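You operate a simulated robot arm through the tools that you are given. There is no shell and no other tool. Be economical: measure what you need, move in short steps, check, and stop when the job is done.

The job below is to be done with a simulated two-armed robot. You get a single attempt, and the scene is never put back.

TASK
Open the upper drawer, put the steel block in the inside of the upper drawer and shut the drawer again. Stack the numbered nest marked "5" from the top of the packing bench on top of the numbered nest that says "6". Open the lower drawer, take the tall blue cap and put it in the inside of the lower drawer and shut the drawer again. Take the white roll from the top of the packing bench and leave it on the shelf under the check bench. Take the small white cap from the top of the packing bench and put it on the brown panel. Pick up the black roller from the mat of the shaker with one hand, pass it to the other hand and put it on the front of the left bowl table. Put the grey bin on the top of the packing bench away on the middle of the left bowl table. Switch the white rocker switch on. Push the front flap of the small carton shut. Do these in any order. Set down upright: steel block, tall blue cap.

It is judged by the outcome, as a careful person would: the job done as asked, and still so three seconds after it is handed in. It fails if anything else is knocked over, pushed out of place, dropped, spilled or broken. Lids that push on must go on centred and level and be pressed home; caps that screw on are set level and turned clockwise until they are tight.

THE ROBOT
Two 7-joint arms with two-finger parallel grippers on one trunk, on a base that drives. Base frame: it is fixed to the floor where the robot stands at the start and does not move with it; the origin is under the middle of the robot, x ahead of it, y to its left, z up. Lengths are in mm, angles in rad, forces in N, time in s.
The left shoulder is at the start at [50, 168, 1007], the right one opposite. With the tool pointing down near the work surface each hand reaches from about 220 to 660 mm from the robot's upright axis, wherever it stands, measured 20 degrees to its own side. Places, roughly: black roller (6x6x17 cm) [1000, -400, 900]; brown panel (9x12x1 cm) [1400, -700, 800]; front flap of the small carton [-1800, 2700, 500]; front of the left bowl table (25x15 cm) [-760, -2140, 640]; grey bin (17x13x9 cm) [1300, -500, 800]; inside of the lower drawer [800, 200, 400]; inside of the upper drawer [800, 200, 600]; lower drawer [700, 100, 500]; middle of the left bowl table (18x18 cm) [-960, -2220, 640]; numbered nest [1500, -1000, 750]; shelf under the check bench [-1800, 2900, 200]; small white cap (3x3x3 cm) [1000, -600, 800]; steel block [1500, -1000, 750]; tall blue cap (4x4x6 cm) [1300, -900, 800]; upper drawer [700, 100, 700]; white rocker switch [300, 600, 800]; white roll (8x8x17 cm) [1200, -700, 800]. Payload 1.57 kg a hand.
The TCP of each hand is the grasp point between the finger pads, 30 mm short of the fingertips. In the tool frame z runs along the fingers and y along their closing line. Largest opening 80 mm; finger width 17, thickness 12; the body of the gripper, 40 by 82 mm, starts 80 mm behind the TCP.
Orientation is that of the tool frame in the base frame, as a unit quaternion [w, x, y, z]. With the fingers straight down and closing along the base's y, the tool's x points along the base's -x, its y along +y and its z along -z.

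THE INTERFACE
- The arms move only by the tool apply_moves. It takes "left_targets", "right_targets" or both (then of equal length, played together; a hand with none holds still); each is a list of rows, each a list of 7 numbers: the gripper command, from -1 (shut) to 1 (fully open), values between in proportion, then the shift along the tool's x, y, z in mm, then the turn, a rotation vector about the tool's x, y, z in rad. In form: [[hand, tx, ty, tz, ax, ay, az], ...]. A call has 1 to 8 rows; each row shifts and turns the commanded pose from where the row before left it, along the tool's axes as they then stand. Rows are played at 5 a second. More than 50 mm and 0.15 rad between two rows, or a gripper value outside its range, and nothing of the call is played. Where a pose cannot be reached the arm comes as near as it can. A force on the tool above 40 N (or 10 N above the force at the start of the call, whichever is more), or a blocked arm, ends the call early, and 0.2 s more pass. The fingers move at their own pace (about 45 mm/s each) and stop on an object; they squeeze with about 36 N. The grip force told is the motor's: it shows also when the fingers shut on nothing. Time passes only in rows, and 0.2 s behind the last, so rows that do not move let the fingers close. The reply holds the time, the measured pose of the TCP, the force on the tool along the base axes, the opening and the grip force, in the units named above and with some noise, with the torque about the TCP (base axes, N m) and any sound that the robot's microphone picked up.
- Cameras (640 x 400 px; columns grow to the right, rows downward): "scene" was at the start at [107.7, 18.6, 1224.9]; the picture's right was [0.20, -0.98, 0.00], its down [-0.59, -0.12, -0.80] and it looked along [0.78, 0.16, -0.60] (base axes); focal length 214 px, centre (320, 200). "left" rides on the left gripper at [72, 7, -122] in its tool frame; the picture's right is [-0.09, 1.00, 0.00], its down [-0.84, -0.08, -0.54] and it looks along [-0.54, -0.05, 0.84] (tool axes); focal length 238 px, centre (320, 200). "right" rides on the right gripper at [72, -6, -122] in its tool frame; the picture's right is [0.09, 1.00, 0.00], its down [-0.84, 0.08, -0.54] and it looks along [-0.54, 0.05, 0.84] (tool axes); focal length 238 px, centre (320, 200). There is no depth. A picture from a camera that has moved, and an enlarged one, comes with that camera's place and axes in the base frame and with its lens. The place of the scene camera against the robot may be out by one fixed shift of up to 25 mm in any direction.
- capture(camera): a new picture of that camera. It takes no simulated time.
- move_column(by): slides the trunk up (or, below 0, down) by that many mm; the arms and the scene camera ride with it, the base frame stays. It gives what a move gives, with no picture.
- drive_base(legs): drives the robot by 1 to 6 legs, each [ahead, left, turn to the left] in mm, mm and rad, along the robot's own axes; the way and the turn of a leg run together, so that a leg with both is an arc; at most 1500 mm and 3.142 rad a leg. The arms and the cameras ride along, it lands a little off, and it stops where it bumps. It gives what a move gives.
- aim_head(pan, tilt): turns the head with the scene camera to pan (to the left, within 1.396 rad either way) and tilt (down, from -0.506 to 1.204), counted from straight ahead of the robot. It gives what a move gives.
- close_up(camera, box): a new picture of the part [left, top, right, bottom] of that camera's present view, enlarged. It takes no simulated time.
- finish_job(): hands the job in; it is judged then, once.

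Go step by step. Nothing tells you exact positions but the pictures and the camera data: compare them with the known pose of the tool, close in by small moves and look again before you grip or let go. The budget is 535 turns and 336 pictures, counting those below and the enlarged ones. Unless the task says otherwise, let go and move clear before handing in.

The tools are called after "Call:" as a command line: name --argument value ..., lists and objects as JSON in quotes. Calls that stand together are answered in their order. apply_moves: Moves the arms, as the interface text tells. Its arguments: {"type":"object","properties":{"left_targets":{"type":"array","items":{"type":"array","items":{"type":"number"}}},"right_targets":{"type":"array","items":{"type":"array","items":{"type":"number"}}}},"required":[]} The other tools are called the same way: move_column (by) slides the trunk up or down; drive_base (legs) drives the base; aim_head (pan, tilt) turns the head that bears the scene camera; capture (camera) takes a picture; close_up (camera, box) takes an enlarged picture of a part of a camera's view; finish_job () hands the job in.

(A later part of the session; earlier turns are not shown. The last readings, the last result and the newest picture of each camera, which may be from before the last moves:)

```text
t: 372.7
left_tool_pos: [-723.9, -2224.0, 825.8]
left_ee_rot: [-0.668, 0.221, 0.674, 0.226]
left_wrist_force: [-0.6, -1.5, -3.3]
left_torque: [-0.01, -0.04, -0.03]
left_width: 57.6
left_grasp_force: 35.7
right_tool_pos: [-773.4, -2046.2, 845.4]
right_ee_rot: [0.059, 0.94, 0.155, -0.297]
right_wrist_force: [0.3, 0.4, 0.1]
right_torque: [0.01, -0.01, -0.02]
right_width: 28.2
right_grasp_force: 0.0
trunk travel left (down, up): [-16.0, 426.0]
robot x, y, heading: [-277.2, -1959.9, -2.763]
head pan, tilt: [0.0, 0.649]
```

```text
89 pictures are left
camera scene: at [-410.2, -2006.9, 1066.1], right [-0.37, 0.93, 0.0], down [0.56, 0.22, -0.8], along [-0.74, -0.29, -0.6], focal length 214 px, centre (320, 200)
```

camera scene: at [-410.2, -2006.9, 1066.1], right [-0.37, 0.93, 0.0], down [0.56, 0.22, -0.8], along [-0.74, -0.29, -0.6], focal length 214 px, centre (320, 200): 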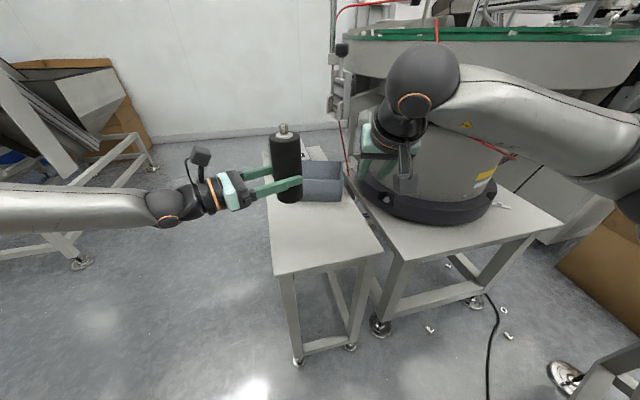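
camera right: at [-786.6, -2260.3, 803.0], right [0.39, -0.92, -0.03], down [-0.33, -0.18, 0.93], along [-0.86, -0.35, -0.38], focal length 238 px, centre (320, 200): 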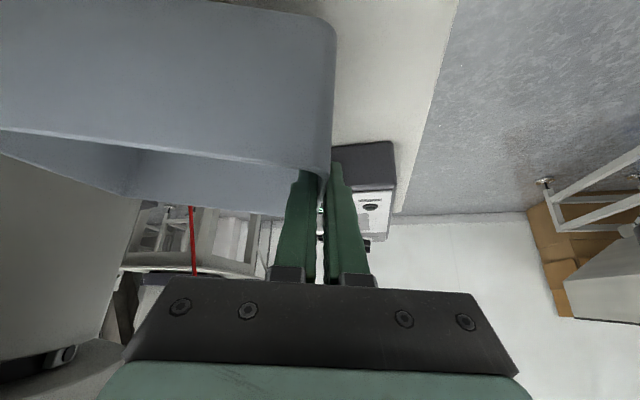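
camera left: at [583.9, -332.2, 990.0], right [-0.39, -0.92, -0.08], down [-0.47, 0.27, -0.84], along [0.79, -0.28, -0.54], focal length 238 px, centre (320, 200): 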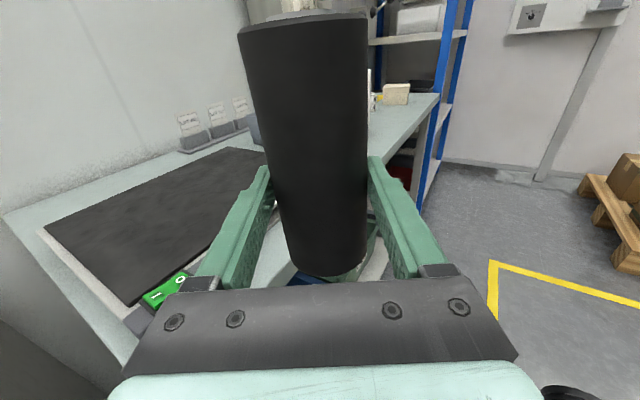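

Front edge runs [-626,-2194]–[-780,-1988]; target front spot [-760,-2140] is 90 mm to the right. Shift and lower the roller.

Call:
drive_base --legs '[[3, -90, 0]]'

Call:
apply_moves --left_targets '[[-1, -30, 0, 0, 0, 0, 0], [-1, -30, 0, 0, 0, 0, 0], [-1, -20, 0, 0, 0, 0, 0]]'

Call:
capture --camera "scene"

Call:
capture --camera "left"

```text
t: 374.1
left_tool_pos: [-760.1, -2141.9, 825.7]
left_ee_rot: [-0.667, 0.22, 0.674, 0.226]
left_wrist_force: [-0.3, -0.2, -3.1]
left_torque: [-0.04, -0.04, 0.03]
left_width: 57.3
left_grasp_force: 36.0
right_tool_pos: [-809.3, -1963.0, 847.0]
right_ee_rot: [0.059, 0.941, 0.156, -0.296]
right_wrist_force: [-0.3, 0.3, 0.0]
right_torque: [-0.03, -0.01, 0.0]
right_width: 28.0
right_grasp_force: 0.1
trunk travel left (down, up): [-16.0, 426.0]
robot x, y, heading: [-309.1, -1880.7, -2.765]
head pan, tilt: [0.0, 0.649]
```

```text
t: 374.9
left_tool_pos: [-758.1, -2145.2, 745.9]
left_ee_rot: [-0.666, 0.223, 0.674, 0.229]
left_wrist_force: [0.8, -0.4, -3.6]
left_torque: [-0.01, -0.05, -0.03]
left_width: 57.3
left_grasp_force: 35.6
left hand out of reach, approached as far as the arm can: row 3
right_tool_pos: [-808.6, -1964.6, 846.3]
right_ee_rot: [0.059, 0.941, 0.155, -0.296]
right_wrist_force: [0.0, -0.2, -0.3]
right_torque: [0.02, -0.02, -0.01]
right_width: 28.0
right_grasp_force: 0.0
trunk travel left (down, up): [-16.0, 426.0]
robot x, y, heading: [-310.8, -1879.7, -2.765]
head pan, tilt: [0.0, 0.649]
```

```text
88 pictures are left
camera scene: at [-445.6, -1925.3, 1066.1], right [-0.37, 0.93, 0.0], down [0.56, 0.22, -0.8], along [-0.74, -0.29, -0.6], focal length 214 px, centre (320, 200)
```

scene: 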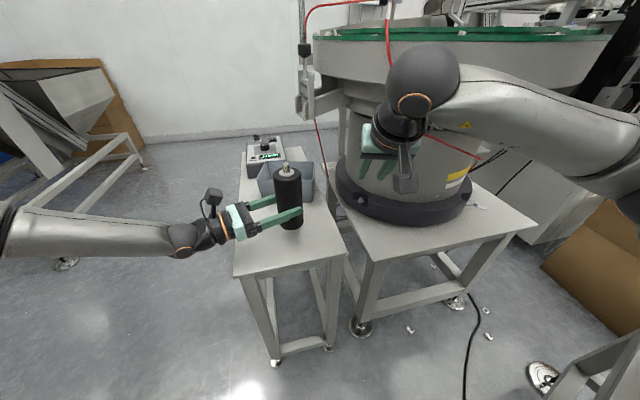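

```text
87 pictures are left
camera left: at [-657.8, -2212.5, 819.3], right [0.6, 0.79, -0.08], down [0.4, -0.38, -0.83], along [-0.69, 0.47, -0.55], focal length 238 px, centre (320, 200)
```

left: 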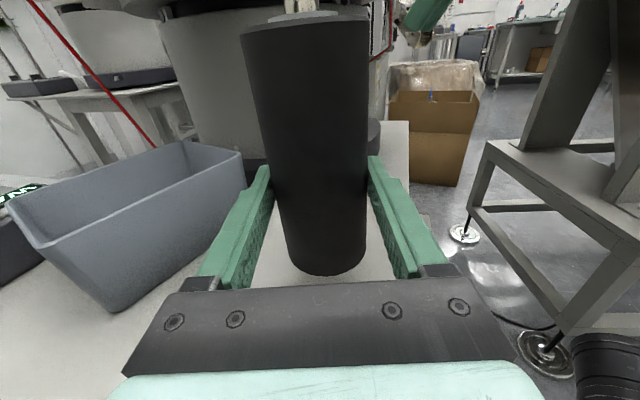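

Call:
move_column --by -15

Call:
apply_moves --left_targets '[[-1, -5, 0, 0, 0, 0, 0], [-1, -4, 0, 0, 0, 0, 0], [-1, -3, 0, 0, 0, 0, 0], [-1, -3, 0, 0, 0, 0, 0]]'

Call:
close_up --camera "scene" --box '[210, 130, 370, 230]'

```text
t: 375.5
left_tool_pos: [-757.2, -2144.1, 730.0]
left_ee_rot: [-0.665, 0.223, 0.674, 0.23]
left_wrist_force: [-0.5, -0.3, -3.1]
left_torque: [-0.06, -0.01, 0.0]
left_width: 57.3
left_grasp_force: 35.3
right_tool_pos: [-809.1, -1963.5, 831.8]
right_ee_rot: [0.059, 0.94, 0.154, -0.298]
right_wrist_force: [-0.5, -0.5, -0.5]
right_torque: [-0.04, -0.04, 0.01]
right_width: 27.9
right_grasp_force: 0.1
trunk travel left (down, up): [-1.0, 441.0]
robot x, y, heading: [-313.2, -1880.2, -2.768]
head pan, tilt: [0.0, 0.649]
```

```text
t: 376.5
left_tool_pos: [-758.5, -2145.9, 716.4]
left_ee_rot: [-0.665, 0.223, 0.674, 0.232]
left_wrist_force: [-0.1, 1.2, -2.9]
left_torque: [-0.03, -0.05, 0.02]
left_width: 57.6
left_grasp_force: 36.4
right_tool_pos: [-809.0, -1964.5, 831.6]
right_ee_rot: [0.059, 0.94, 0.154, -0.298]
right_wrist_force: [0.7, 0.3, 0.2]
right_torque: [-0.02, 0.0, 0.01]
right_width: 27.8
right_grasp_force: 0.1
trunk travel left (down, up): [-1.0, 441.0]
robot x, y, heading: [-311.0, -1878.9, -2.767]
head pan, tilt: [0.0, 0.649]
```

```text
4.00 times, centred on (290, 180) of scene
camera zoom: at [-445.6, -1925.2, 1051.1], right [-0.37, 0.93, 0.0], down [0.56, 0.22, -0.8], along [-0.74, -0.29, -0.6], focal length 858 px, centre (440, 280)
```

zoom: 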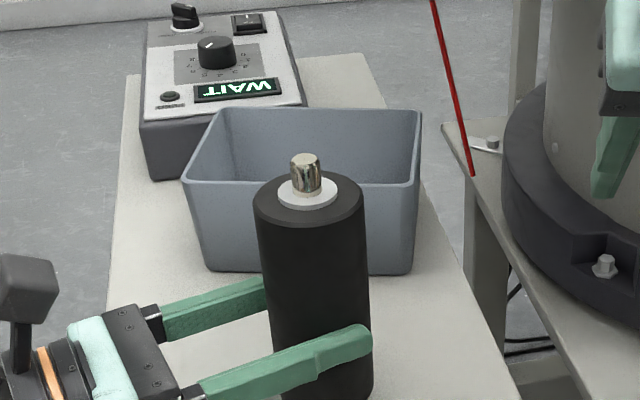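

Call:
apply_moves --left_targets '[[-1, -3, 0, 0, 0, 0, 0], [-1, -2, 0, 0, 0, 0, 0], [-1, -2, 0, 0, 0, 0, 0], [-1, -2, 0, 0, 0, 0, 0]]'

Call:
close_up --camera "left" --box '[220, 180, 420, 305]'

```text
t: 377.5
left_tool_pos: [-760.7, -2149.0, 707.1]
left_ee_rot: [-0.664, 0.223, 0.675, 0.232]
left_wrist_force: [0.7, -0.1, -3.7]
left_torque: [-0.03, -0.03, -0.03]
left_width: 57.5
left_grasp_force: 36.2
left hand out of reach, approached as far as the arm can: row 3
right_tool_pos: [-809.5, -1964.0, 830.7]
right_ee_rot: [0.06, 0.94, 0.155, -0.297]
right_wrist_force: [-0.4, 0.5, -0.2]
right_torque: [0.01, 0.02, -0.01]
right_width: 27.9
right_grasp_force: 0.0
trunk travel left (down, up): [-1.0, 441.0]
robot x, y, heading: [-310.2, -1875.9, -2.763]
head pan, tilt: [0.0, 0.649]
```

```text
3.20 times, centred on (320, 242) of left
camera zoom: at [-660.6, -2216.6, 781.7], right [0.61, 0.79, -0.08], down [0.4, -0.39, -0.83], along [-0.69, 0.48, -0.55], focal length 763 px, centre (320, 64)
```

zoom: 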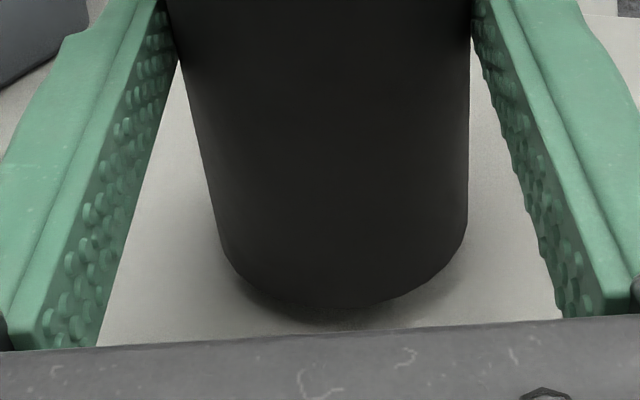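

Call:
apply_moves --left_targets '[[-1, -2, 0, 0, 0, 0, 0], [-1, -2, 0, 0, 0, 0, 0], [-1, -2, 0, 0, 0, 0, 0]]'

```text
t: 378.3
left_tool_pos: [-759.8, -2150.1, 703.2]
left_ee_rot: [-0.665, 0.224, 0.674, 0.232]
left_wrist_force: [-0.1, 0.6, -3.5]
left_torque: [0.0, -0.01, -0.01]
left_width: 57.6
left_grasp_force: 36.0
right_tool_pos: [-809.2, -1964.5, 831.1]
right_ee_rot: [0.059, 0.94, 0.155, -0.297]
right_wrist_force: [0.1, -1.5, -0.5]
right_torque: [-0.02, 0.05, 0.01]
right_width: 28.3
right_grasp_force: 0.1
trunk travel left (down, up): [-1.0, 441.0]
robot x, y, heading: [-307.3, -1879.7, -2.764]
head pan, tilt: [0.0, 0.649]
```

Call:
apply_moves --left_targets '[[-1, -2, 0, 0, 0, 0, 0], [-1, -2, 0, 0, 0, 0, 0], [-1, -2, 0, 0, 0, 0, 0], [-1, -2, 0, 0, 0, 0, 0]]'

Call:
close_up --camera "left" --box '[220, 180, 420, 305]'

```text
t: 379.3
left_tool_pos: [-760.8, -2149.3, 700.3]
left_ee_rot: [-0.668, 0.226, 0.669, 0.233]
left_wrist_force: [15.1, 1.6, 18.8]
left_torque: [-0.08, -0.11, 0.03]
left_width: 57.7
left_grasp_force: 36.0
left hand out of reach, approached as far as the arm can: row 2
right_tool_pos: [-806.9, -1963.8, 834.2]
right_ee_rot: [0.059, 0.94, 0.156, -0.298]
right_wrist_force: [0.8, 1.0, 0.2]
right_torque: [0.0, 0.05, 0.04]
right_width: 27.9
right_grasp_force: 0.0
trunk travel left (down, up): [-1.0, 441.0]
robot x, y, heading: [-309.9, -1881.8, -2.767]
head pan, tilt: [0.0, 0.649]
```

```text
3.20 times, centred on (320, 242) of left
camera zoom: at [-660.0, -2218.8, 771.9], right [0.61, 0.79, -0.08], down [0.39, -0.38, -0.84], along [-0.69, 0.48, -0.54], focal length 763 px, centre (320, 64)
```

zoom: 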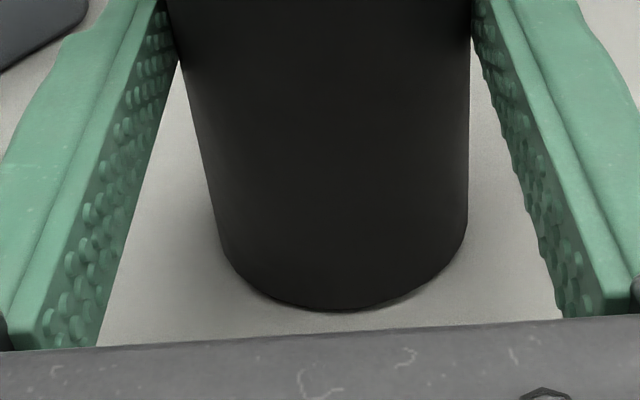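

Contact. Ease, open wide and retreat straight back along the fingers.

Call:
apply_moves --left_targets '[[-1, 1, 0, 0, 0, 0, 0], [0.3, 0, 0, 0, 0, 0, 0], [1, 0, 0, 0, 0, 0, 0], [1, 0, 0, 0, 0, 0, 0], [1, 0, 0, -30, 0, 0, 0], [1, 0, 0, -40, 0, 0, 0], [1, 0, 0, -40, 0, 0, 0]]'

Call:
capture --camera "left"

```text
t: 380.9
left_tool_pos: [-672.9, -2215.6, 696.5]
left_ee_rot: [-0.665, 0.224, 0.674, 0.23]
left_wrist_force: [-0.3, -0.5, -0.4]
left_torque: [0.03, -0.03, 0.03]
left_width: 79.8
left_grasp_force: 0.1
right_tool_pos: [-808.4, -1964.1, 832.5]
right_ee_rot: [0.06, 0.94, 0.156, -0.297]
right_wrist_force: [1.0, -0.7, 0.4]
right_torque: [-0.02, 0.01, -0.02]
right_width: 27.9
right_grasp_force: 0.1
trunk travel left (down, up): [-1.0, 441.0]
robot x, y, heading: [-312.0, -1878.0, -2.762]
head pan, tilt: [0.0, 0.649]
```

```text
83 pictures are left
camera left: at [-572.0, -2282.9, 770.7], right [0.6, 0.79, -0.08], down [0.4, -0.39, -0.83], along [-0.69, 0.47, -0.55], focal length 238 px, centre (320, 200)
```

left: 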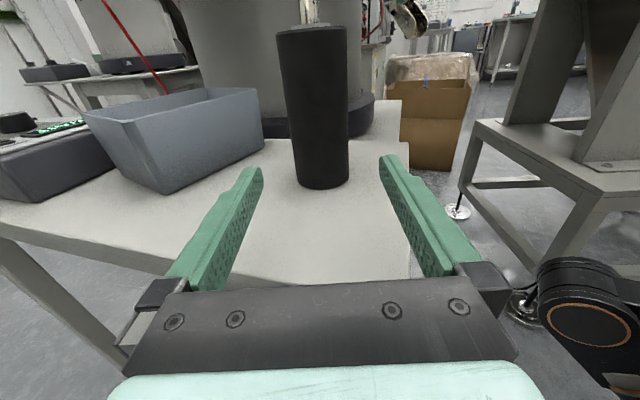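

Roller stands on the table front. Now the white roll: back out, raise the trunk, turn around and return to the packing bench.

Call:
drive_base --legs '[[-350, 0, 0]]'

Call:
move_column --by 176

Call:
drive_base --legs '[[0, 0, 1.7], [0, 0, 1.69]]'

Call:
drive_base --legs '[[700, 0, 0], [0, 280, 0]]'

Call:
capture --camera "scene"

```text
t: 383.2
left_tool_pos: [-352.3, -2090.8, 696.7]
left_ee_rot: [-0.666, 0.22, 0.675, 0.227]
left_wrist_force: [0.5, 0.6, 0.0]
left_torque: [0.0, 0.0, -0.02]
left_width: 80.1
left_grasp_force: 0.0
right_tool_pos: [-490.0, -1840.7, 831.3]
right_ee_rot: [0.06, 0.94, 0.157, -0.296]
right_wrist_force: [0.4, 0.1, -0.6]
right_torque: [-0.02, -0.03, 0.0]
right_width: 28.1
right_grasp_force: 0.1
trunk travel left (down, up): [-1.0, 441.0]
robot x, y, heading: [8.5, -1752.2, -2.762]
head pan, tilt: [0.0, 0.649]
```

```text
t: 385.1
left_tool_pos: [-352.4, -2090.1, 872.4]
left_ee_rot: [-0.667, 0.219, 0.675, 0.226]
left_wrist_force: [0.3, 0.2, -0.3]
left_torque: [-0.03, 0.0, 0.03]
left_width: 80.0
left_grasp_force: 0.0
right_tool_pos: [-489.9, -1841.2, 1007.7]
right_ee_rot: [0.06, 0.94, 0.157, -0.296]
right_wrist_force: [-0.3, -0.2, -0.1]
right_torque: [0.0, -0.01, 0.05]
right_width: 28.4
right_grasp_force: 0.1
trunk travel left (down, up): [-177.0, 265.0]
robot x, y, heading: [9.7, -1751.4, -2.763]
head pan, tilt: [0.0, 0.649]
```

```text
t: 393.7
left_tool_pos: [291.2, -1348.3, 872.8]
left_ee_rot: [0.156, 0.695, -0.148, 0.686]
left_wrist_force: [0.1, 0.5, -0.3]
left_torque: [0.03, 0.01, 0.0]
left_width: 80.1
left_grasp_force: 0.0
right_tool_pos: [477.8, -1562.9, 1008.3]
right_ee_rot: [0.289, -0.255, 0.918, 0.091]
right_wrist_force: [0.2, -0.5, -0.3]
right_torque: [0.0, -0.01, -0.02]
right_width: 28.0
right_grasp_force: 0.2
trunk travel left (down, up): [-177.0, 265.0]
robot x, y, heading: [9.5, -1757.3, 0.59]
head pan, tilt: [0.0, 0.649]
```

```text
t: 400.2
left_tool_pos: [722.0, -715.7, 873.9]
left_ee_rot: [0.157, 0.694, -0.149, 0.686]
left_wrist_force: [-0.6, -0.4, 0.1]
left_torque: [-0.01, -0.04, 0.0]
left_width: 80.2
left_grasp_force: 0.0
right_tool_pos: [909.1, -933.8, 1007.9]
right_ee_rot: [0.288, -0.255, 0.919, 0.091]
right_wrist_force: [0.2, 0.1, 0.1]
right_torque: [0.01, -0.03, 0.0]
right_width: 27.8
right_grasp_force: 0.1
trunk travel left (down, up): [-177.0, 265.0]
robot x, y, heading: [435.8, -1124.1, 0.588]
head pan, tilt: [0.0, 0.649]
```

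```text
82 pictures are left
camera scene: at [526.4, -1050.3, 1227.1], right [0.56, -0.83, 0.0], down [-0.5, -0.34, -0.8], along [0.66, 0.44, -0.6], focal length 214 px, centre (320, 200)
```

scene: 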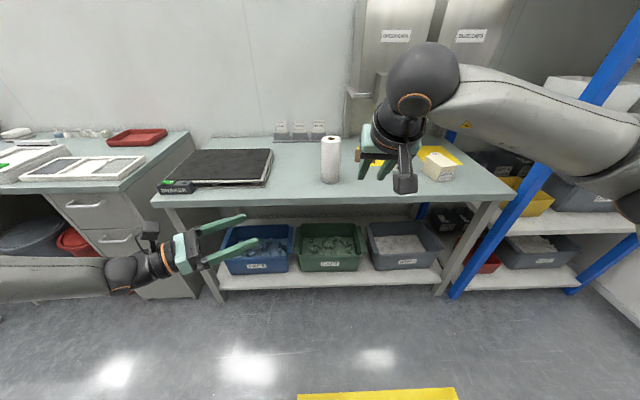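

Call:
drive_base --legs '[[235, 68, 0]]'

Call:
apply_moves --right_targets '[[1, 22, 0, 30, 0, 0, 0], [1, 22, 0, 30, 0, 0, 0], [1, 22, 0, 30, 0, 0, 0], [1, 22, 0, 30, 0, 0, 0]]'

Call:
capture --camera "right"

```text
t: 402.1
left_tool_pos: [881.6, -530.0, 872.8]
left_ee_rot: [0.159, 0.694, -0.151, 0.686]
left_wrist_force: [-0.1, 0.6, 1.3]
left_torque: [-0.02, -0.02, 0.0]
left_width: 79.9
left_grasp_force: 0.0
right_tool_pos: [1066.9, -747.1, 1007.0]
right_ee_rot: [0.289, -0.253, 0.919, 0.091]
right_wrist_force: [0.5, 0.0, 0.6]
right_torque: [0.0, 0.01, 0.01]
right_width: 28.0
right_grasp_force: 0.1
trunk travel left (down, up): [-177.0, 265.0]
robot x, y, heading: [595.7, -933.6, 0.586]
head pan, tilt: [0.0, 0.649]
```

```text
t: 403.1
left_tool_pos: [881.0, -531.7, 872.4]
left_ee_rot: [0.159, 0.694, -0.15, 0.686]
left_wrist_force: [0.2, 0.0, -0.2]
left_torque: [0.03, 0.0, 0.02]
left_width: 80.1
left_grasp_force: 0.0
right_tool_pos: [1063.7, -743.4, 859.8]
right_ee_rot: [0.289, -0.253, 0.919, 0.09]
right_wrist_force: [0.1, -0.1, -0.5]
right_torque: [0.03, 0.03, 0.0]
right_width: 79.8
right_grasp_force: 0.0
trunk travel left (down, up): [-177.0, 265.0]
robot x, y, heading: [596.8, -936.3, 0.591]
head pan, tilt: [0.0, 0.649]
```

```text
81 pictures are left
camera right: at [957.0, -816.6, 917.6], right [-0.58, 0.81, -0.03], down [0.29, 0.24, 0.93], along [0.76, 0.53, -0.37], focal length 238 px, centre (320, 200)
```

right: 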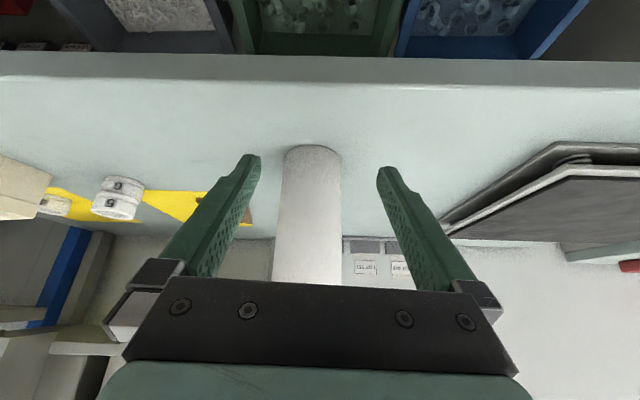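

The roll is ~68 mm wide, lateral alignment is exact. Lower to z≈825 while advancing around it, then grip.

Call:
apply_moves --right_targets '[[1, 15, 0, 24, 0, 0, 0], [1, -30, 0, 22, 0, 0, 0], [1, -30, 0, 21, 0, 0, 0]]'

Call:
capture --camera "right"

```text
t: 403.9
left_tool_pos: [881.4, -529.9, 872.7]
left_ee_rot: [0.159, 0.694, -0.151, 0.686]
left_wrist_force: [-0.3, -0.2, -1.0]
left_torque: [-0.03, 0.02, -0.02]
left_width: 80.0
left_grasp_force: 0.0
right_tool_pos: [1127.1, -704.6, 830.8]
right_ee_rot: [0.289, -0.254, 0.919, 0.091]
right_wrist_force: [0.4, -0.3, 0.8]
right_torque: [-0.01, -0.01, -0.02]
right_width: 80.1
right_grasp_force: 0.0
trunk travel left (down, up): [-177.0, 265.0]
robot x, y, heading: [598.4, -935.4, 0.588]
head pan, tilt: [0.0, 0.649]
```

```text
80 pictures are left
camera right: at [1020.5, -777.8, 888.4], right [-0.58, 0.81, -0.03], down [0.29, 0.24, 0.93], along [0.76, 0.53, -0.37], focal length 238 px, centre (320, 200)
```

right: 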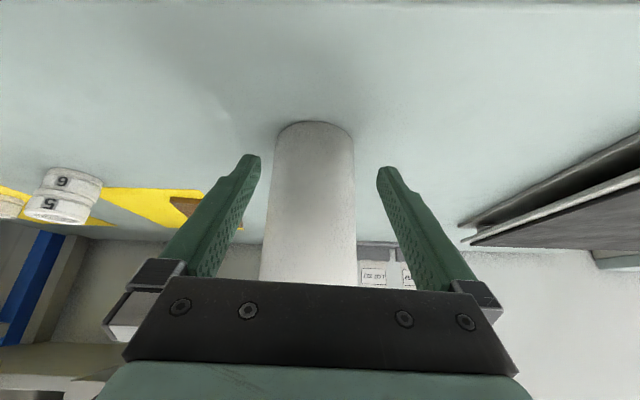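

Call:
apply_moves --right_targets '[[1, -21, -2, 18, 0, 0, 0], [1, -20, -1, 17, 0, 0, 0], [-1, 0, 0, 0, 0, 0, 0], [-1, 0, 0, 0, 0, 0, 0], [-1, 0, 0, 0, 0, 0, 0]]'

Call:
capture --camera "right"

```text
t: 405.1
left_tool_pos: [881.9, -530.2, 873.9]
left_ee_rot: [0.158, 0.694, -0.15, 0.686]
left_wrist_force: [0.5, -0.4, 0.7]
left_torque: [-0.03, -0.02, 0.02]
left_width: 79.7
left_grasp_force: 0.1
right_tool_pos: [1175.0, -680.4, 826.9]
right_ee_rot: [0.289, -0.252, 0.919, 0.09]
right_wrist_force: [-0.1, -1.5, 1.0]
right_torque: [-0.04, -0.07, -0.06]
right_width: 71.6
right_grasp_force: 35.9
trunk travel left (down, up): [-177.0, 265.0]
robot x, y, heading: [598.4, -936.2, 0.583]
head pan, tilt: [0.0, 0.649]
```

```text
79 pictures are left
camera right: at [1068.4, -753.1, 883.8], right [-0.58, 0.81, -0.03], down [0.29, 0.24, 0.93], along [0.76, 0.53, -0.37], focal length 238 px, centre (320, 200)
```

right: 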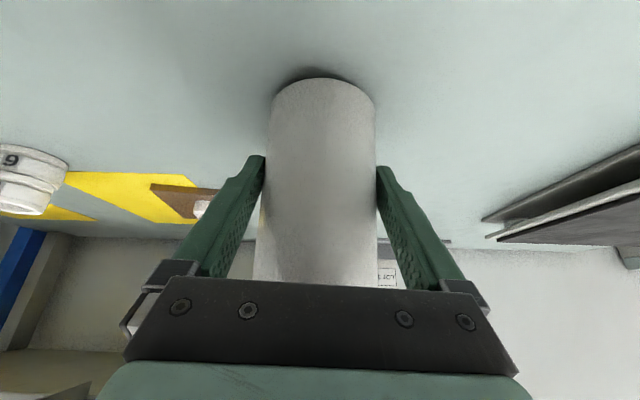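

White roll gripped. Lift and back away.

Call:
apply_moves --right_targets '[[-1, -12, 0, -16, 0, 0, 0], [-1, -23, 0, -33, 0, 0, 0], [-1, -23, 0, -33, 0, 0, 0], [-1, 32, 0, -23, 0, 0, 0]]'

Call:
drive_base --legs '[[-280, 0, 0]]'

Call:
aim_head --pan 1.39 --tilt 0.4

Call:
capture --camera "scene"

```text
t: 406.1
left_tool_pos: [880.5, -529.9, 873.0]
left_ee_rot: [0.159, 0.694, -0.151, 0.685]
left_wrist_force: [0.6, 0.2, 0.3]
left_torque: [0.01, 0.0, 0.0]
left_width: 79.8
left_grasp_force: 0.1
right_tool_pos: [1141.7, -704.0, 925.0]
right_ee_rot: [0.287, -0.254, 0.919, 0.091]
right_wrist_force: [0.0, -0.5, -3.4]
right_torque: [-0.01, 0.03, -0.01]
right_width: 70.8
right_grasp_force: 36.1
trunk travel left (down, up): [-177.0, 265.0]
robot x, y, heading: [592.3, -932.1, 0.587]
head pan, tilt: [0.0, 0.649]
```

```text
t: 408.1
left_tool_pos: [641.5, -688.2, 872.6]
left_ee_rot: [0.157, 0.695, -0.148, 0.686]
left_wrist_force: [-0.2, 0.6, 0.6]
left_torque: [-0.02, -0.01, 0.01]
left_width: 80.1
left_grasp_force: 0.1
right_tool_pos: [902.8, -861.4, 925.9]
right_ee_rot: [0.289, -0.255, 0.918, 0.091]
right_wrist_force: [0.5, 1.0, -3.1]
right_torque: [-0.04, 0.05, 0.03]
right_width: 70.9
right_grasp_force: 35.9
trunk travel left (down, up): [-177.0, 265.0]
robot x, y, heading: [357.2, -1095.8, 0.587]
head pan, tilt: [0.0, 0.649]
```

```text
t: 409.6
left_tool_pos: [641.5, -688.0, 872.1]
left_ee_rot: [0.157, 0.694, -0.149, 0.686]
left_wrist_force: [0.7, 0.0, -0.1]
left_torque: [-0.02, -0.03, -0.02]
left_width: 80.0
left_grasp_force: 0.1
right_tool_pos: [902.1, -861.4, 924.1]
right_ee_rot: [0.287, -0.254, 0.919, 0.09]
right_wrist_force: [0.2, 0.2, -2.7]
right_torque: [-0.05, 0.1, -0.01]
right_width: 70.6
right_grasp_force: 35.8
trunk travel left (down, up): [-177.0, 265.0]
robot x, y, heading: [358.3, -1095.9, 0.591]
head pan, tilt: [1.389, 0.4]
```

```text
78 pictures are left
camera scene: at [338.2, -984.3, 1249.6], right [0.92, 0.39, 0.0], down [0.15, -0.36, -0.92], along [-0.36, 0.85, -0.39], focal length 214 px, centre (320, 200)
```

scene: 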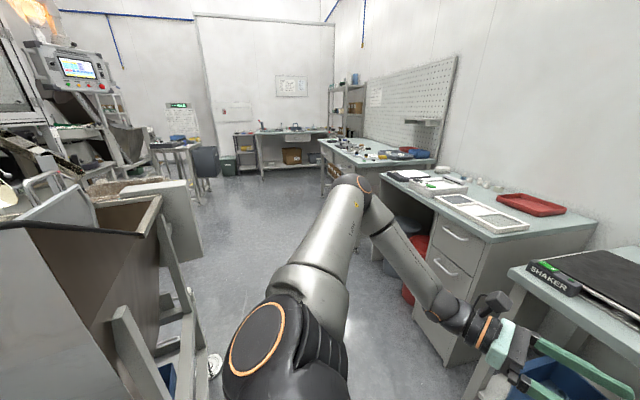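

Corridor to the check bench leads to the left. Go forward a bit, turn left to face along it, and drive.

Call:
drive_base --legs '[[320, 0, 0], [0, 0, 1.6]]'

Call:
aim_head --pan 0 --tilt 0.45

Call:
capture --camera "scene"

```text
t: 415.6
left_tool_pos: [211.8, -645.0, 872.1]
left_ee_rot: [-0.383, 0.591, 0.393, 0.591]
left_wrist_force: [-0.3, -0.1, -0.7]
left_torque: [-0.03, 0.0, 0.0]
left_width: 80.0
left_grasp_force: 0.1
right_tool_pos: [377.8, -378.5, 924.9]
right_ee_rot: [-0.136, 0.836, -0.458, -0.269]
right_wrist_force: [0.1, 0.0, -4.3]
right_torque: [-0.05, -0.05, 0.02]
right_width: 70.8
right_grasp_force: 36.2
trunk travel left (down, up): [-177.0, 265.0]
robot x, y, heading: [616.5, -915.2, 2.192]
head pan, tilt: [1.389, 0.4]
```

```text
t: 417.1
left_tool_pos: [212.2, -643.9, 872.6]
left_ee_rot: [-0.384, 0.591, 0.393, 0.591]
left_wrist_force: [0.4, -0.6, 0.4]
left_torque: [-0.01, 0.0, 0.04]
left_width: 80.0
left_grasp_force: 0.0
right_tool_pos: [376.5, -379.0, 923.6]
right_ee_rot: [-0.135, 0.836, -0.458, -0.27]
right_wrist_force: [-0.1, 0.4, -4.1]
right_torque: [-0.05, -0.07, -0.03]
right_width: 70.5
right_grasp_force: 36.3
trunk travel left (down, up): [-177.0, 265.0]
robot x, y, heading: [624.3, -916.1, 2.189]
head pan, tilt: [0.0, 0.45]
```

```text
77 pictures are left
camera scene: at [530.8, -806.6, 1244.9], right [0.81, 0.58, 0.0], down [0.25, -0.35, -0.9], along [-0.52, 0.73, -0.44], focal length 214 px, centre (320, 200)
```

scene: 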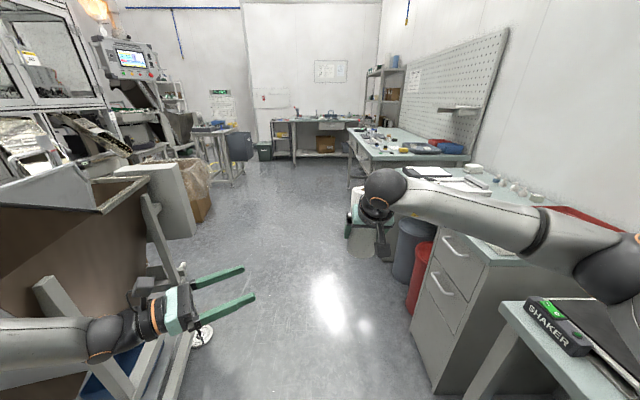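

Call:
drive_base --legs '[[0, -95, 0], [1200, 0, 0]]'

Call:
capture --camera "scene"

```text
t: 424.4
left_tool_pos: [-391.8, 419.6, 872.8]
left_ee_rot: [-0.375, 0.596, 0.385, 0.596]
left_wrist_force: [0.4, 0.4, 0.1]
left_torque: [0.03, -0.02, -0.01]
left_width: 80.2
left_grasp_force: 0.0
right_tool_pos: [-219.7, 681.6, 924.8]
right_ee_rot: [-0.14, 0.83, -0.469, -0.268]
right_wrist_force: [0.4, 0.4, -4.1]
right_torque: [-0.01, -0.01, 0.03]
right_width: 70.2
right_grasp_force: 36.4
trunk travel left (down, up): [-177.0, 265.0]
robot x, y, heading: [18.2, 138.3, 2.166]
head pan, tilt: [0.0, 0.45]
```

```text
76 pictures are left
camera scene: at [-76.9, 248.8, 1244.9], right [0.83, 0.56, 0.0], down [0.24, -0.36, -0.9], along [-0.5, 0.75, -0.44], focal length 214 px, centre (320, 200)
```

scene: 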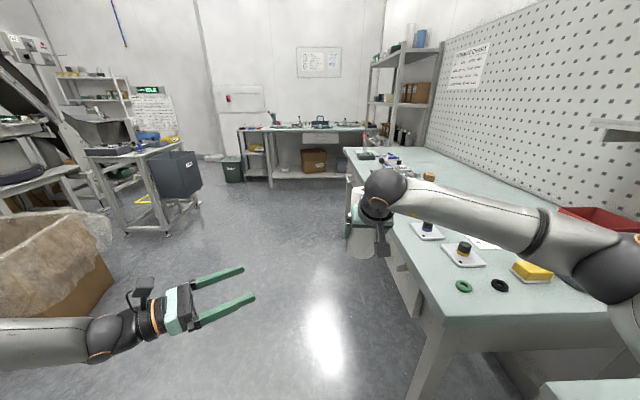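

Call:
drive_base --legs '[[0, 150, 0], [1450, 0, 0]]'

Call:
capture --camera "scene"

```text
t: 433.2
left_tool_pos: [-1314.0, 1562.9, 872.2]
left_ee_rot: [-0.37, 0.599, 0.38, 0.599]
left_wrist_force: [-0.4, -0.3, -1.4]
left_torque: [0.02, -0.01, -0.01]
left_width: 80.1
left_grasp_force: 0.0
right_tool_pos: [-1137.1, 1820.7, 924.4]
right_ee_rot: [-0.141, 0.826, -0.475, -0.267]
right_wrist_force: [0.4, 0.6, -3.1]
right_torque: [-0.03, -0.04, -0.02]
right_width: 70.1
right_grasp_force: 36.2
trunk travel left (down, up): [-177.0, 265.0]
robot x, y, heading: [-914.6, 1274.6, 2.142]
head pan, tilt: [0.0, 0.45]
```

```text
75 pictures are left
camera scene: at [-1002.2, 1386.0, 1244.9], right [0.84, 0.54, 0.0], down [0.24, -0.37, -0.9], along [-0.49, 0.76, -0.44], focal length 214 px, centre (320, 200)
```

scene: 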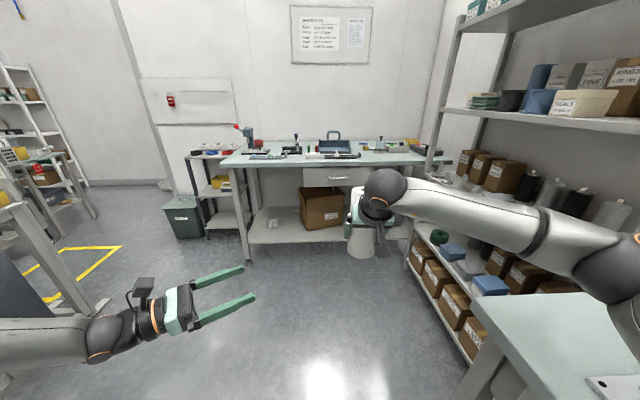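

Call:
close_up --camera "scene" --box '[220, 140, 420, 265]'

```text
3.20 times, centred on (320, 202) of scene
camera zoom: at [-1002.2, 1386.0, 1244.9], right [0.84, 0.54, 0.0], down [0.24, -0.37, -0.9], along [-0.49, 0.76, -0.44], focal length 686 px, centre (320, 192)
```

zoom: 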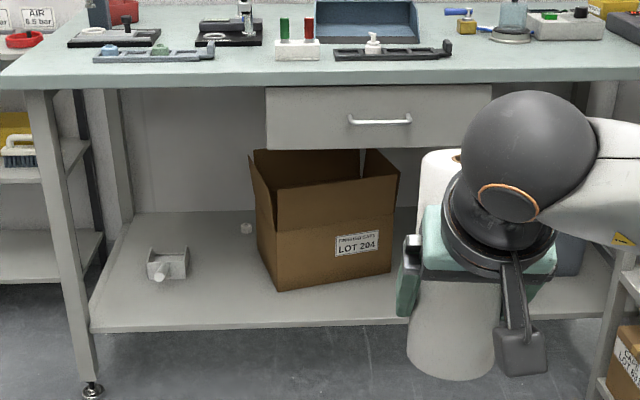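

The shelf (z≈160) has a free spot left of the carton. Drive there: left 350, then ahead.

Call:
drive_base --legs '[[0, 350, 0.048], [760, 0, 0]]'

Call:
aim_head --pan -0.1 --tilt 0.7

Call:
capture --camera "scene"

```text
t: 440.5
left_tool_pos: [-2057.1, 1946.0, 872.2]
left_ee_rot: [-0.385, 0.589, 0.397, 0.589]
left_wrist_force: [-0.2, 0.3, 0.1]
left_torque: [0.02, 0.02, 0.01]
left_width: 80.2
left_grasp_force: 0.0
right_tool_pos: [-1892.9, 2213.1, 924.2]
right_ee_rot: [-0.135, 0.838, -0.454, -0.27]
right_wrist_force: [-0.9, -0.2, -3.6]
right_torque: [-0.03, -0.02, 0.02]
right_width: 70.0
right_grasp_force: 36.3
trunk travel left (down, up): [-177.0, 265.0]
robot x, y, heading: [-1643.0, 1677.5, 2.195]
head pan, tilt: [0.0, 0.45]
```

```text
t: 441.3
left_tool_pos: [-2056.9, 1944.7, 872.7]
left_ee_rot: [-0.386, 0.589, 0.397, 0.589]
left_wrist_force: [-0.3, 0.3, -0.2]
left_torque: [0.02, 0.01, -0.01]
left_width: 79.9
left_grasp_force: 0.0
right_tool_pos: [-1894.6, 2213.4, 925.1]
right_ee_rot: [-0.134, 0.839, -0.453, -0.27]
right_wrist_force: [0.4, -0.2, -3.9]
right_torque: [-0.06, -0.02, 0.01]
right_width: 70.0
right_grasp_force: 35.6
trunk travel left (down, up): [-177.0, 265.0]
robot x, y, heading: [-1643.0, 1678.7, 2.198]
head pan, tilt: [-0.099, 0.7]
```

```text
73 pictures are left
camera scene: at [-1725.3, 1785.2, 1222.8], right [0.86, 0.5, 0.0], down [0.32, -0.56, -0.77], along [-0.38, 0.66, -0.64], focal length 214 px, centre (320, 200)
```

scene: 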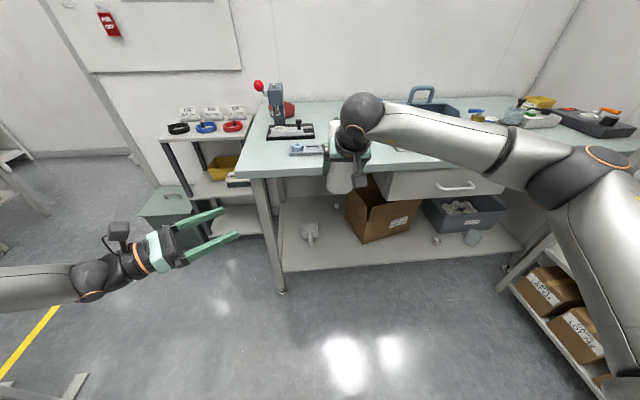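

Plan: lower the roll here in front of the bench, then drive in over the shelf edge.

Call:
move_column --by -176

Call:
apply_moves --right_targets '[[-1, 24, 0, 34, 0, 0, 0], [-1, 24, 0, 34, 0, 0, 0], [-1, 24, 0, 34, 0, 0, 0], [-1, 24, 0, 34, 0, 0, 0], [-1, 24, 0, 34, 0, 0, 0], [-1, 24, 0, 34, 0, 0, 0], [-1, 24, 0, 34, 0, 0, 0], [-1, 24, 0, 34, 0, 0, 0]]'

```text
t: 443.3
left_tool_pos: [-2057.1, 1946.9, 696.8]
left_ee_rot: [-0.385, 0.589, 0.397, 0.589]
left_wrist_force: [0.8, -0.5, -0.2]
left_torque: [-0.02, -0.01, 0.0]
left_width: 80.0
left_grasp_force: 0.1
right_tool_pos: [-1892.2, 2213.0, 749.1]
right_ee_rot: [-0.135, 0.838, -0.454, -0.27]
right_wrist_force: [-0.5, 0.8, -4.1]
right_torque: [-0.03, -0.02, 0.01]
right_width: 70.0
right_grasp_force: 35.3
trunk travel left (down, up): [-1.0, 441.0]
robot x, y, heading: [-1645.0, 1682.0, 2.198]
head pan, tilt: [-0.099, 0.7]
```

```text
t: 445.1
left_tool_pos: [-2057.2, 1945.8, 696.6]
left_ee_rot: [-0.385, 0.589, 0.397, 0.589]
left_wrist_force: [-0.6, -0.5, 0.4]
left_torque: [-0.01, 0.04, 0.02]
left_width: 79.8
left_grasp_force: 0.0
right_tool_pos: [-1899.6, 2207.7, 415.4]
right_ee_rot: [-0.135, 0.838, -0.454, -0.27]
right_wrist_force: [-0.2, -0.5, -3.2]
right_torque: [-0.07, -0.03, -0.03]
right_width: 70.1
right_grasp_force: 36.5
trunk travel left (down, up): [-1.0, 441.0]
robot x, y, heading: [-1639.7, 1676.2, 2.195]
head pan, tilt: [-0.099, 0.7]
```

Call:
apply_moves --right_targets '[[-1, 24, 0, 34, 0, 0, 0], [-1, 24, 0, 34, 0, 0, 0], [-1, 24, 0, 34, 0, 0, 0], [-1, 18, 0, 25, 0, 0, 0]]'

Call:
capture --camera "right"

```text
t: 446.1
left_tool_pos: [-2057.5, 1945.4, 697.5]
left_ee_rot: [-0.386, 0.589, 0.396, 0.589]
left_wrist_force: [0.3, -0.2, 0.1]
left_torque: [-0.01, -0.01, 0.02]
left_width: 80.0
left_grasp_force: 0.1
right_tool_pos: [-1898.5, 2200.8, 265.8]
right_ee_rot: [-0.134, 0.839, -0.454, -0.27]
right_wrist_force: [0.5, -0.1, -4.0]
right_torque: [-0.05, -0.06, -0.01]
right_width: 69.8
right_grasp_force: 35.6
right hand out of reach, approached as far as the arm can: row 4
trunk travel left (down, up): [-1.0, 441.0]
robot x, y, heading: [-1643.7, 1680.3, 2.192]
head pan, tilt: [-0.099, 0.7]
```

```text
72 pictures are left
camera right: at [-1820.9, 2097.3, 324.4], right [-0.79, -0.61, -0.03], down [-0.25, 0.28, 0.93], along [-0.56, 0.74, -0.38], focal length 238 px, centre (320, 200)
```

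right: 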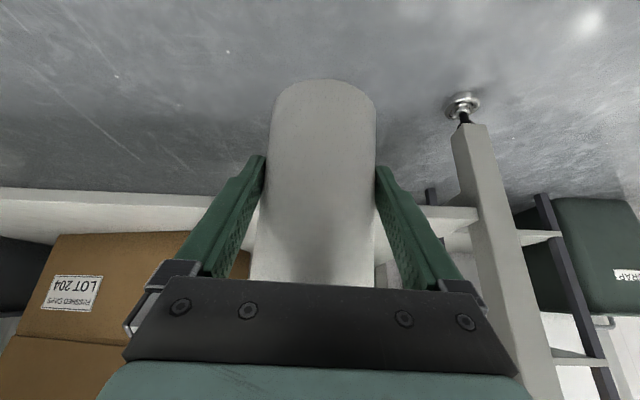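

Shelf top is at ≈222, so raise the roll ~36 mm; also pull the left hand back, then drive in 265 mm.

Call:
apply_moves --right_targets '[[-1, -11, 0, -15, 0, 0, 0], [-1, -11, 0, -15, 0, 0, 0], [-1, 0, 0, 0, 0, 0, 0]]' --left_targets '[[1, 0, 0, -40, 0, 0, 0], [1, 0, 20, -40, 0, 0, 0], [1, 0, 30, -35, 0, 0, 0]]'

Call:
drive_base --legs '[[150, 0, 0]]'

Call:
capture --camera "right"

```text
t: 446.9
left_tool_pos: [-2057.0, 1820.2, 699.3]
left_ee_rot: [-0.386, 0.59, 0.393, 0.591]
left_wrist_force: [-0.4, -2.1, -1.6]
left_torque: [0.16, -0.07, 0.04]
left_width: 79.9
left_grasp_force: 0.1
right_tool_pos: [-1896.2, 2202.3, 304.3]
right_ee_rot: [-0.134, 0.839, -0.454, -0.27]
right_wrist_force: [-0.3, -0.5, -2.0]
right_torque: [-0.04, -0.03, -0.01]
right_width: 69.9
right_grasp_force: 36.1
trunk travel left (down, up): [-1.0, 441.0]
robot x, y, heading: [-1640.2, 1678.4, 2.202]
head pan, tilt: [-0.099, 0.7]
```

```text
t: 448.2
left_tool_pos: [-2143.7, 1938.5, 696.7]
left_ee_rot: [-0.386, 0.589, 0.398, 0.589]
left_wrist_force: [0.0, 0.3, -0.1]
left_torque: [-0.01, -0.01, -0.01]
left_width: 80.0
left_grasp_force: 0.0
right_tool_pos: [-1985.0, 2321.6, 304.2]
right_ee_rot: [-0.134, 0.838, -0.454, -0.27]
right_wrist_force: [-1.2, 0.3, -3.5]
right_torque: [-0.07, -0.02, -0.02]
right_width: 70.1
right_grasp_force: 35.9
trunk travel left (down, up): [-1.0, 441.0]
robot x, y, heading: [-1728.2, 1800.2, 2.195]
head pan, tilt: [-0.099, 0.7]
```

```text
71 pictures are left
camera right: at [-1907.6, 2218.8, 362.2], right [-0.79, -0.61, -0.03], down [-0.26, 0.28, 0.93], along [-0.56, 0.74, -0.38], focal length 238 px, centre (320, 200)
```

right: 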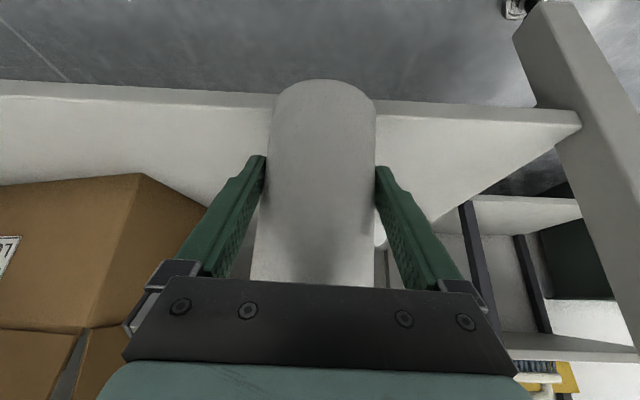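

Call:
drive_base --legs '[[112, 0, 0]]'

Call:
apply_moves --right_targets '[[-1, 3, 0, 4, 0, 0, 0], [-1, 2.3, 0, 3.3, 0, 0, 0], [-1, 1.7, 0, 2.4, 0, 0, 0], [-1, 1.2, 0, 1.6, 0, 0, 0], [-1, 1.2, 0, 1.6, 0, 0, 0]]'

Call:
capture --camera "right"

```text
t: 449.4
left_tool_pos: [-2208.8, 2028.9, 696.6]
left_ee_rot: [-0.386, 0.589, 0.397, 0.589]
left_wrist_force: [-0.1, -0.5, -0.5]
left_torque: [-0.04, 0.02, 0.0]
left_width: 80.0
left_grasp_force: 0.1
right_tool_pos: [-2050.8, 2410.8, 304.5]
right_ee_rot: [-0.134, 0.839, -0.453, -0.271]
right_wrist_force: [-0.3, 0.2, -3.1]
right_torque: [-0.04, -0.02, -0.01]
right_width: 69.9
right_grasp_force: 36.2
trunk travel left (down, up): [-1.0, 441.0]
robot x, y, heading: [-1793.5, 1889.0, 2.204]
head pan, tilt: [-0.099, 0.7]
```

```text
t: 450.6
left_tool_pos: [-2208.2, 2028.7, 697.0]
left_ee_rot: [-0.386, 0.589, 0.396, 0.589]
left_wrist_force: [-0.4, 1.0, 0.8]
left_torque: [-0.03, -0.01, 0.01]
left_width: 80.0
left_grasp_force: 0.0
right_tool_pos: [-2050.7, 2410.9, 289.4]
right_ee_rot: [-0.134, 0.839, -0.453, -0.27]
right_wrist_force: [-0.5, -0.6, -4.0]
right_torque: [-0.06, -0.03, -0.03]
right_width: 69.7
right_grasp_force: 35.9
trunk travel left (down, up): [-1.0, 441.0]
robot x, y, heading: [-1793.5, 1886.7, 2.197]
head pan, tilt: [-0.099, 0.7]
```

```text
70 pictures are left
camera right: at [-1973.1, 2308.2, 346.2], right [-0.79, -0.61, -0.03], down [-0.26, 0.28, 0.93], along [-0.56, 0.74, -0.38], focal length 238 px, centre (320, 200)
```

right: 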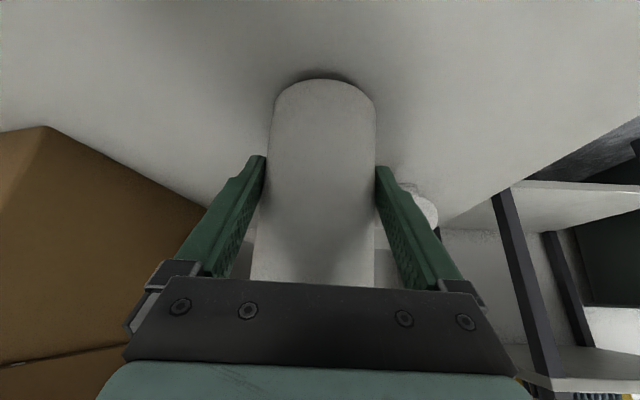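

Call:
apply_moves --right_targets '[[-1, 1.5, 0, 2, 0, 0, 0], [-1, 1.2, 0, 1.6, 0, 0, 0], [-1, 1.2, 0, 1.6, 0, 0, 0], [-1, 1.2, 0, 1.6, 0, 0, 0], [-1, 1.2, 0, 1.6, 0, 0, 0]]'

```text
t: 451.8
left_tool_pos: [-2206.9, 2026.5, 697.8]
left_ee_rot: [-0.388, 0.589, 0.395, 0.589]
left_wrist_force: [0.7, 0.1, 0.9]
left_torque: [-0.02, 0.03, -0.02]
left_width: 79.9
left_grasp_force: 0.1
right_tool_pos: [-2051.9, 2412.7, 281.9]
right_ee_rot: [-0.136, 0.838, -0.452, -0.274]
right_wrist_force: [9.0, -8.1, 37.7]
right_torque: [0.83, 0.33, -0.14]
right_width: 69.7
right_grasp_force: 36.2
trunk travel left (down, up): [-1.0, 441.0]
robot x, y, heading: [-1795.9, 1882.7, 2.199]
head pan, tilt: [-0.099, 0.7]
```

Firm contact. Ease off, open and retreat straight back along the tool then up‑back.

Call:
apply_moves --right_targets '[[-1, -1.2, 0, -1.6, 0, 0, 0], [1, 0, 0, 0, 0, 0, 0], [1, 0, 0, 0, 0, 0, 0], [1, 30, 0, -20, 0, 0, 0], [1, 32, 0, -23, 0, 0, 0], [1, 32, 0, -23, 0, 0, 0]]'

Call:
capture --camera "right"

```text
t: 453.2
left_tool_pos: [-2208.5, 2029.7, 697.6]
left_ee_rot: [-0.386, 0.589, 0.397, 0.589]
left_wrist_force: [0.2, -0.6, 0.0]
left_torque: [-0.01, 0.0, -0.04]
left_width: 80.1
left_grasp_force: 0.1
right_tool_pos: [-1986.8, 2317.7, 279.8]
right_ee_rot: [-0.135, 0.838, -0.454, -0.271]
right_wrist_force: [0.2, 0.8, -0.4]
right_torque: [-0.03, 0.04, 0.01]
right_width: 80.2
right_grasp_force: 0.1
trunk travel left (down, up): [-1.0, 441.0]
robot x, y, heading: [-1792.5, 1890.3, 2.196]
head pan, tilt: [-0.099, 0.7]
```

```text
69 pictures are left
camera right: at [-1909.5, 2213.5, 338.0], right [-0.79, -0.61, -0.03], down [-0.25, 0.28, 0.93], along [-0.56, 0.74, -0.38], focal length 238 px, centre (320, 200)
```

right: 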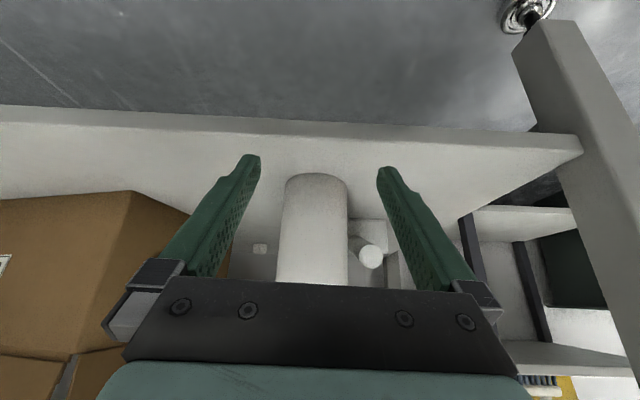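

The roll stands on the shelf. Back away and study the carton.

Call:
drive_base --legs '[[-230, 0, 0]]'

Call:
apply_moves --right_targets '[[0, -23, 0, -33, 0, 0, 0], [0, -23, 0, -33, 0, 0, 0], [0, -23, 0, -33, 0, 0, 0], [0, -23, 0, -33, 0, 0, 0]]'

Call:
aim_head --pan -0.25 --tilt 0.6

Call:
capture --camera "scene"

Call:
capture --camera "right"

```text
t: 454.9
left_tool_pos: [-2077.5, 1846.3, 696.7]
left_ee_rot: [-0.386, 0.589, 0.397, 0.589]
left_wrist_force: [0.3, 1.4, -0.2]
left_torque: [-0.01, 0.03, -0.02]
left_width: 80.0
left_grasp_force: 0.2
right_tool_pos: [-1855.1, 2134.6, 280.1]
right_ee_rot: [-0.134, 0.839, -0.452, -0.27]
right_wrist_force: [-0.1, 1.1, -0.5]
right_torque: [0.02, -0.03, 0.02]
right_width: 80.0
right_grasp_force: 0.1
trunk travel left (down, up): [-1.0, 441.0]
robot x, y, heading: [-1663.5, 1705.3, 2.201]
head pan, tilt: [-0.099, 0.7]
```

```text
t: 455.9
left_tool_pos: [-2076.7, 1846.2, 697.4]
left_ee_rot: [-0.385, 0.589, 0.396, 0.589]
left_wrist_force: [-0.2, -0.1, -0.4]
left_torque: [-0.02, 0.01, 0.01]
left_width: 80.1
left_grasp_force: 0.1
right_tool_pos: [-1852.4, 2135.8, 443.0]
right_ee_rot: [-0.134, 0.839, -0.452, -0.27]
right_wrist_force: [-0.9, -0.8, -1.0]
right_torque: [0.0, -0.01, 0.0]
right_width: 40.0
right_grasp_force: 0.1
trunk travel left (down, up): [-1.0, 441.0]
robot x, y, heading: [-1657.5, 1704.9, 2.201]
head pan, tilt: [-0.099, 0.7]
```

```text
t: 456.6
left_tool_pos: [-2076.8, 1845.9, 697.5]
left_ee_rot: [-0.386, 0.589, 0.397, 0.589]
left_wrist_force: [-0.5, 0.1, 0.3]
left_torque: [-0.01, -0.01, 0.03]
left_width: 79.9
left_grasp_force: 0.1
right_tool_pos: [-1853.0, 2135.0, 441.1]
right_ee_rot: [-0.134, 0.839, -0.453, -0.27]
right_wrist_force: [-0.4, 0.1, -0.4]
right_torque: [0.01, 0.0, -0.02]
right_width: 39.9
right_grasp_force: 0.1
trunk travel left (down, up): [-1.0, 441.0]
robot x, y, heading: [-1664.0, 1707.4, 2.197]
head pan, tilt: [-0.25, 0.6]
```

```text
68 pictures are left
camera scene: at [-1735.1, 1821.3, 1055.4], right [0.93, 0.37, 0.0], down [0.21, -0.53, -0.82], along [-0.31, 0.77, -0.57], focal length 214 px, centre (320, 200)
```

scene: 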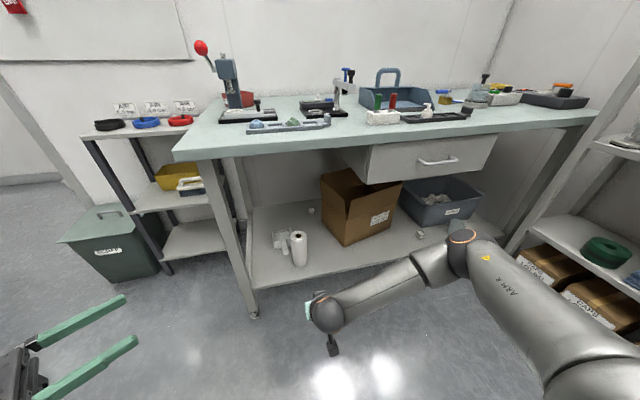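

```text
67 pictures are left
camera right: at [-1776.1, 2032.8, 498.9], right [-0.79, -0.61, -0.03], down [-0.26, 0.28, 0.93], along [-0.56, 0.74, -0.38], focal length 238 px, centre (320, 200)
```

right: 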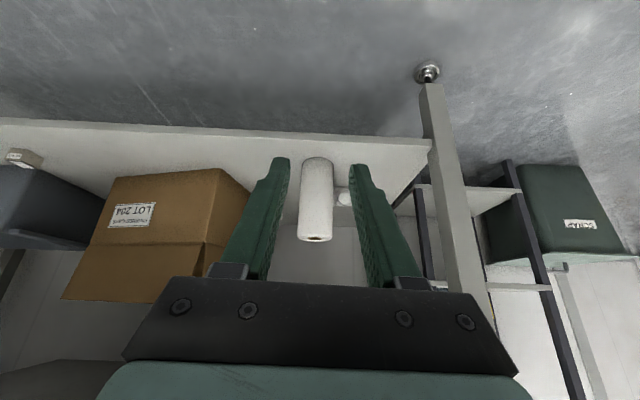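

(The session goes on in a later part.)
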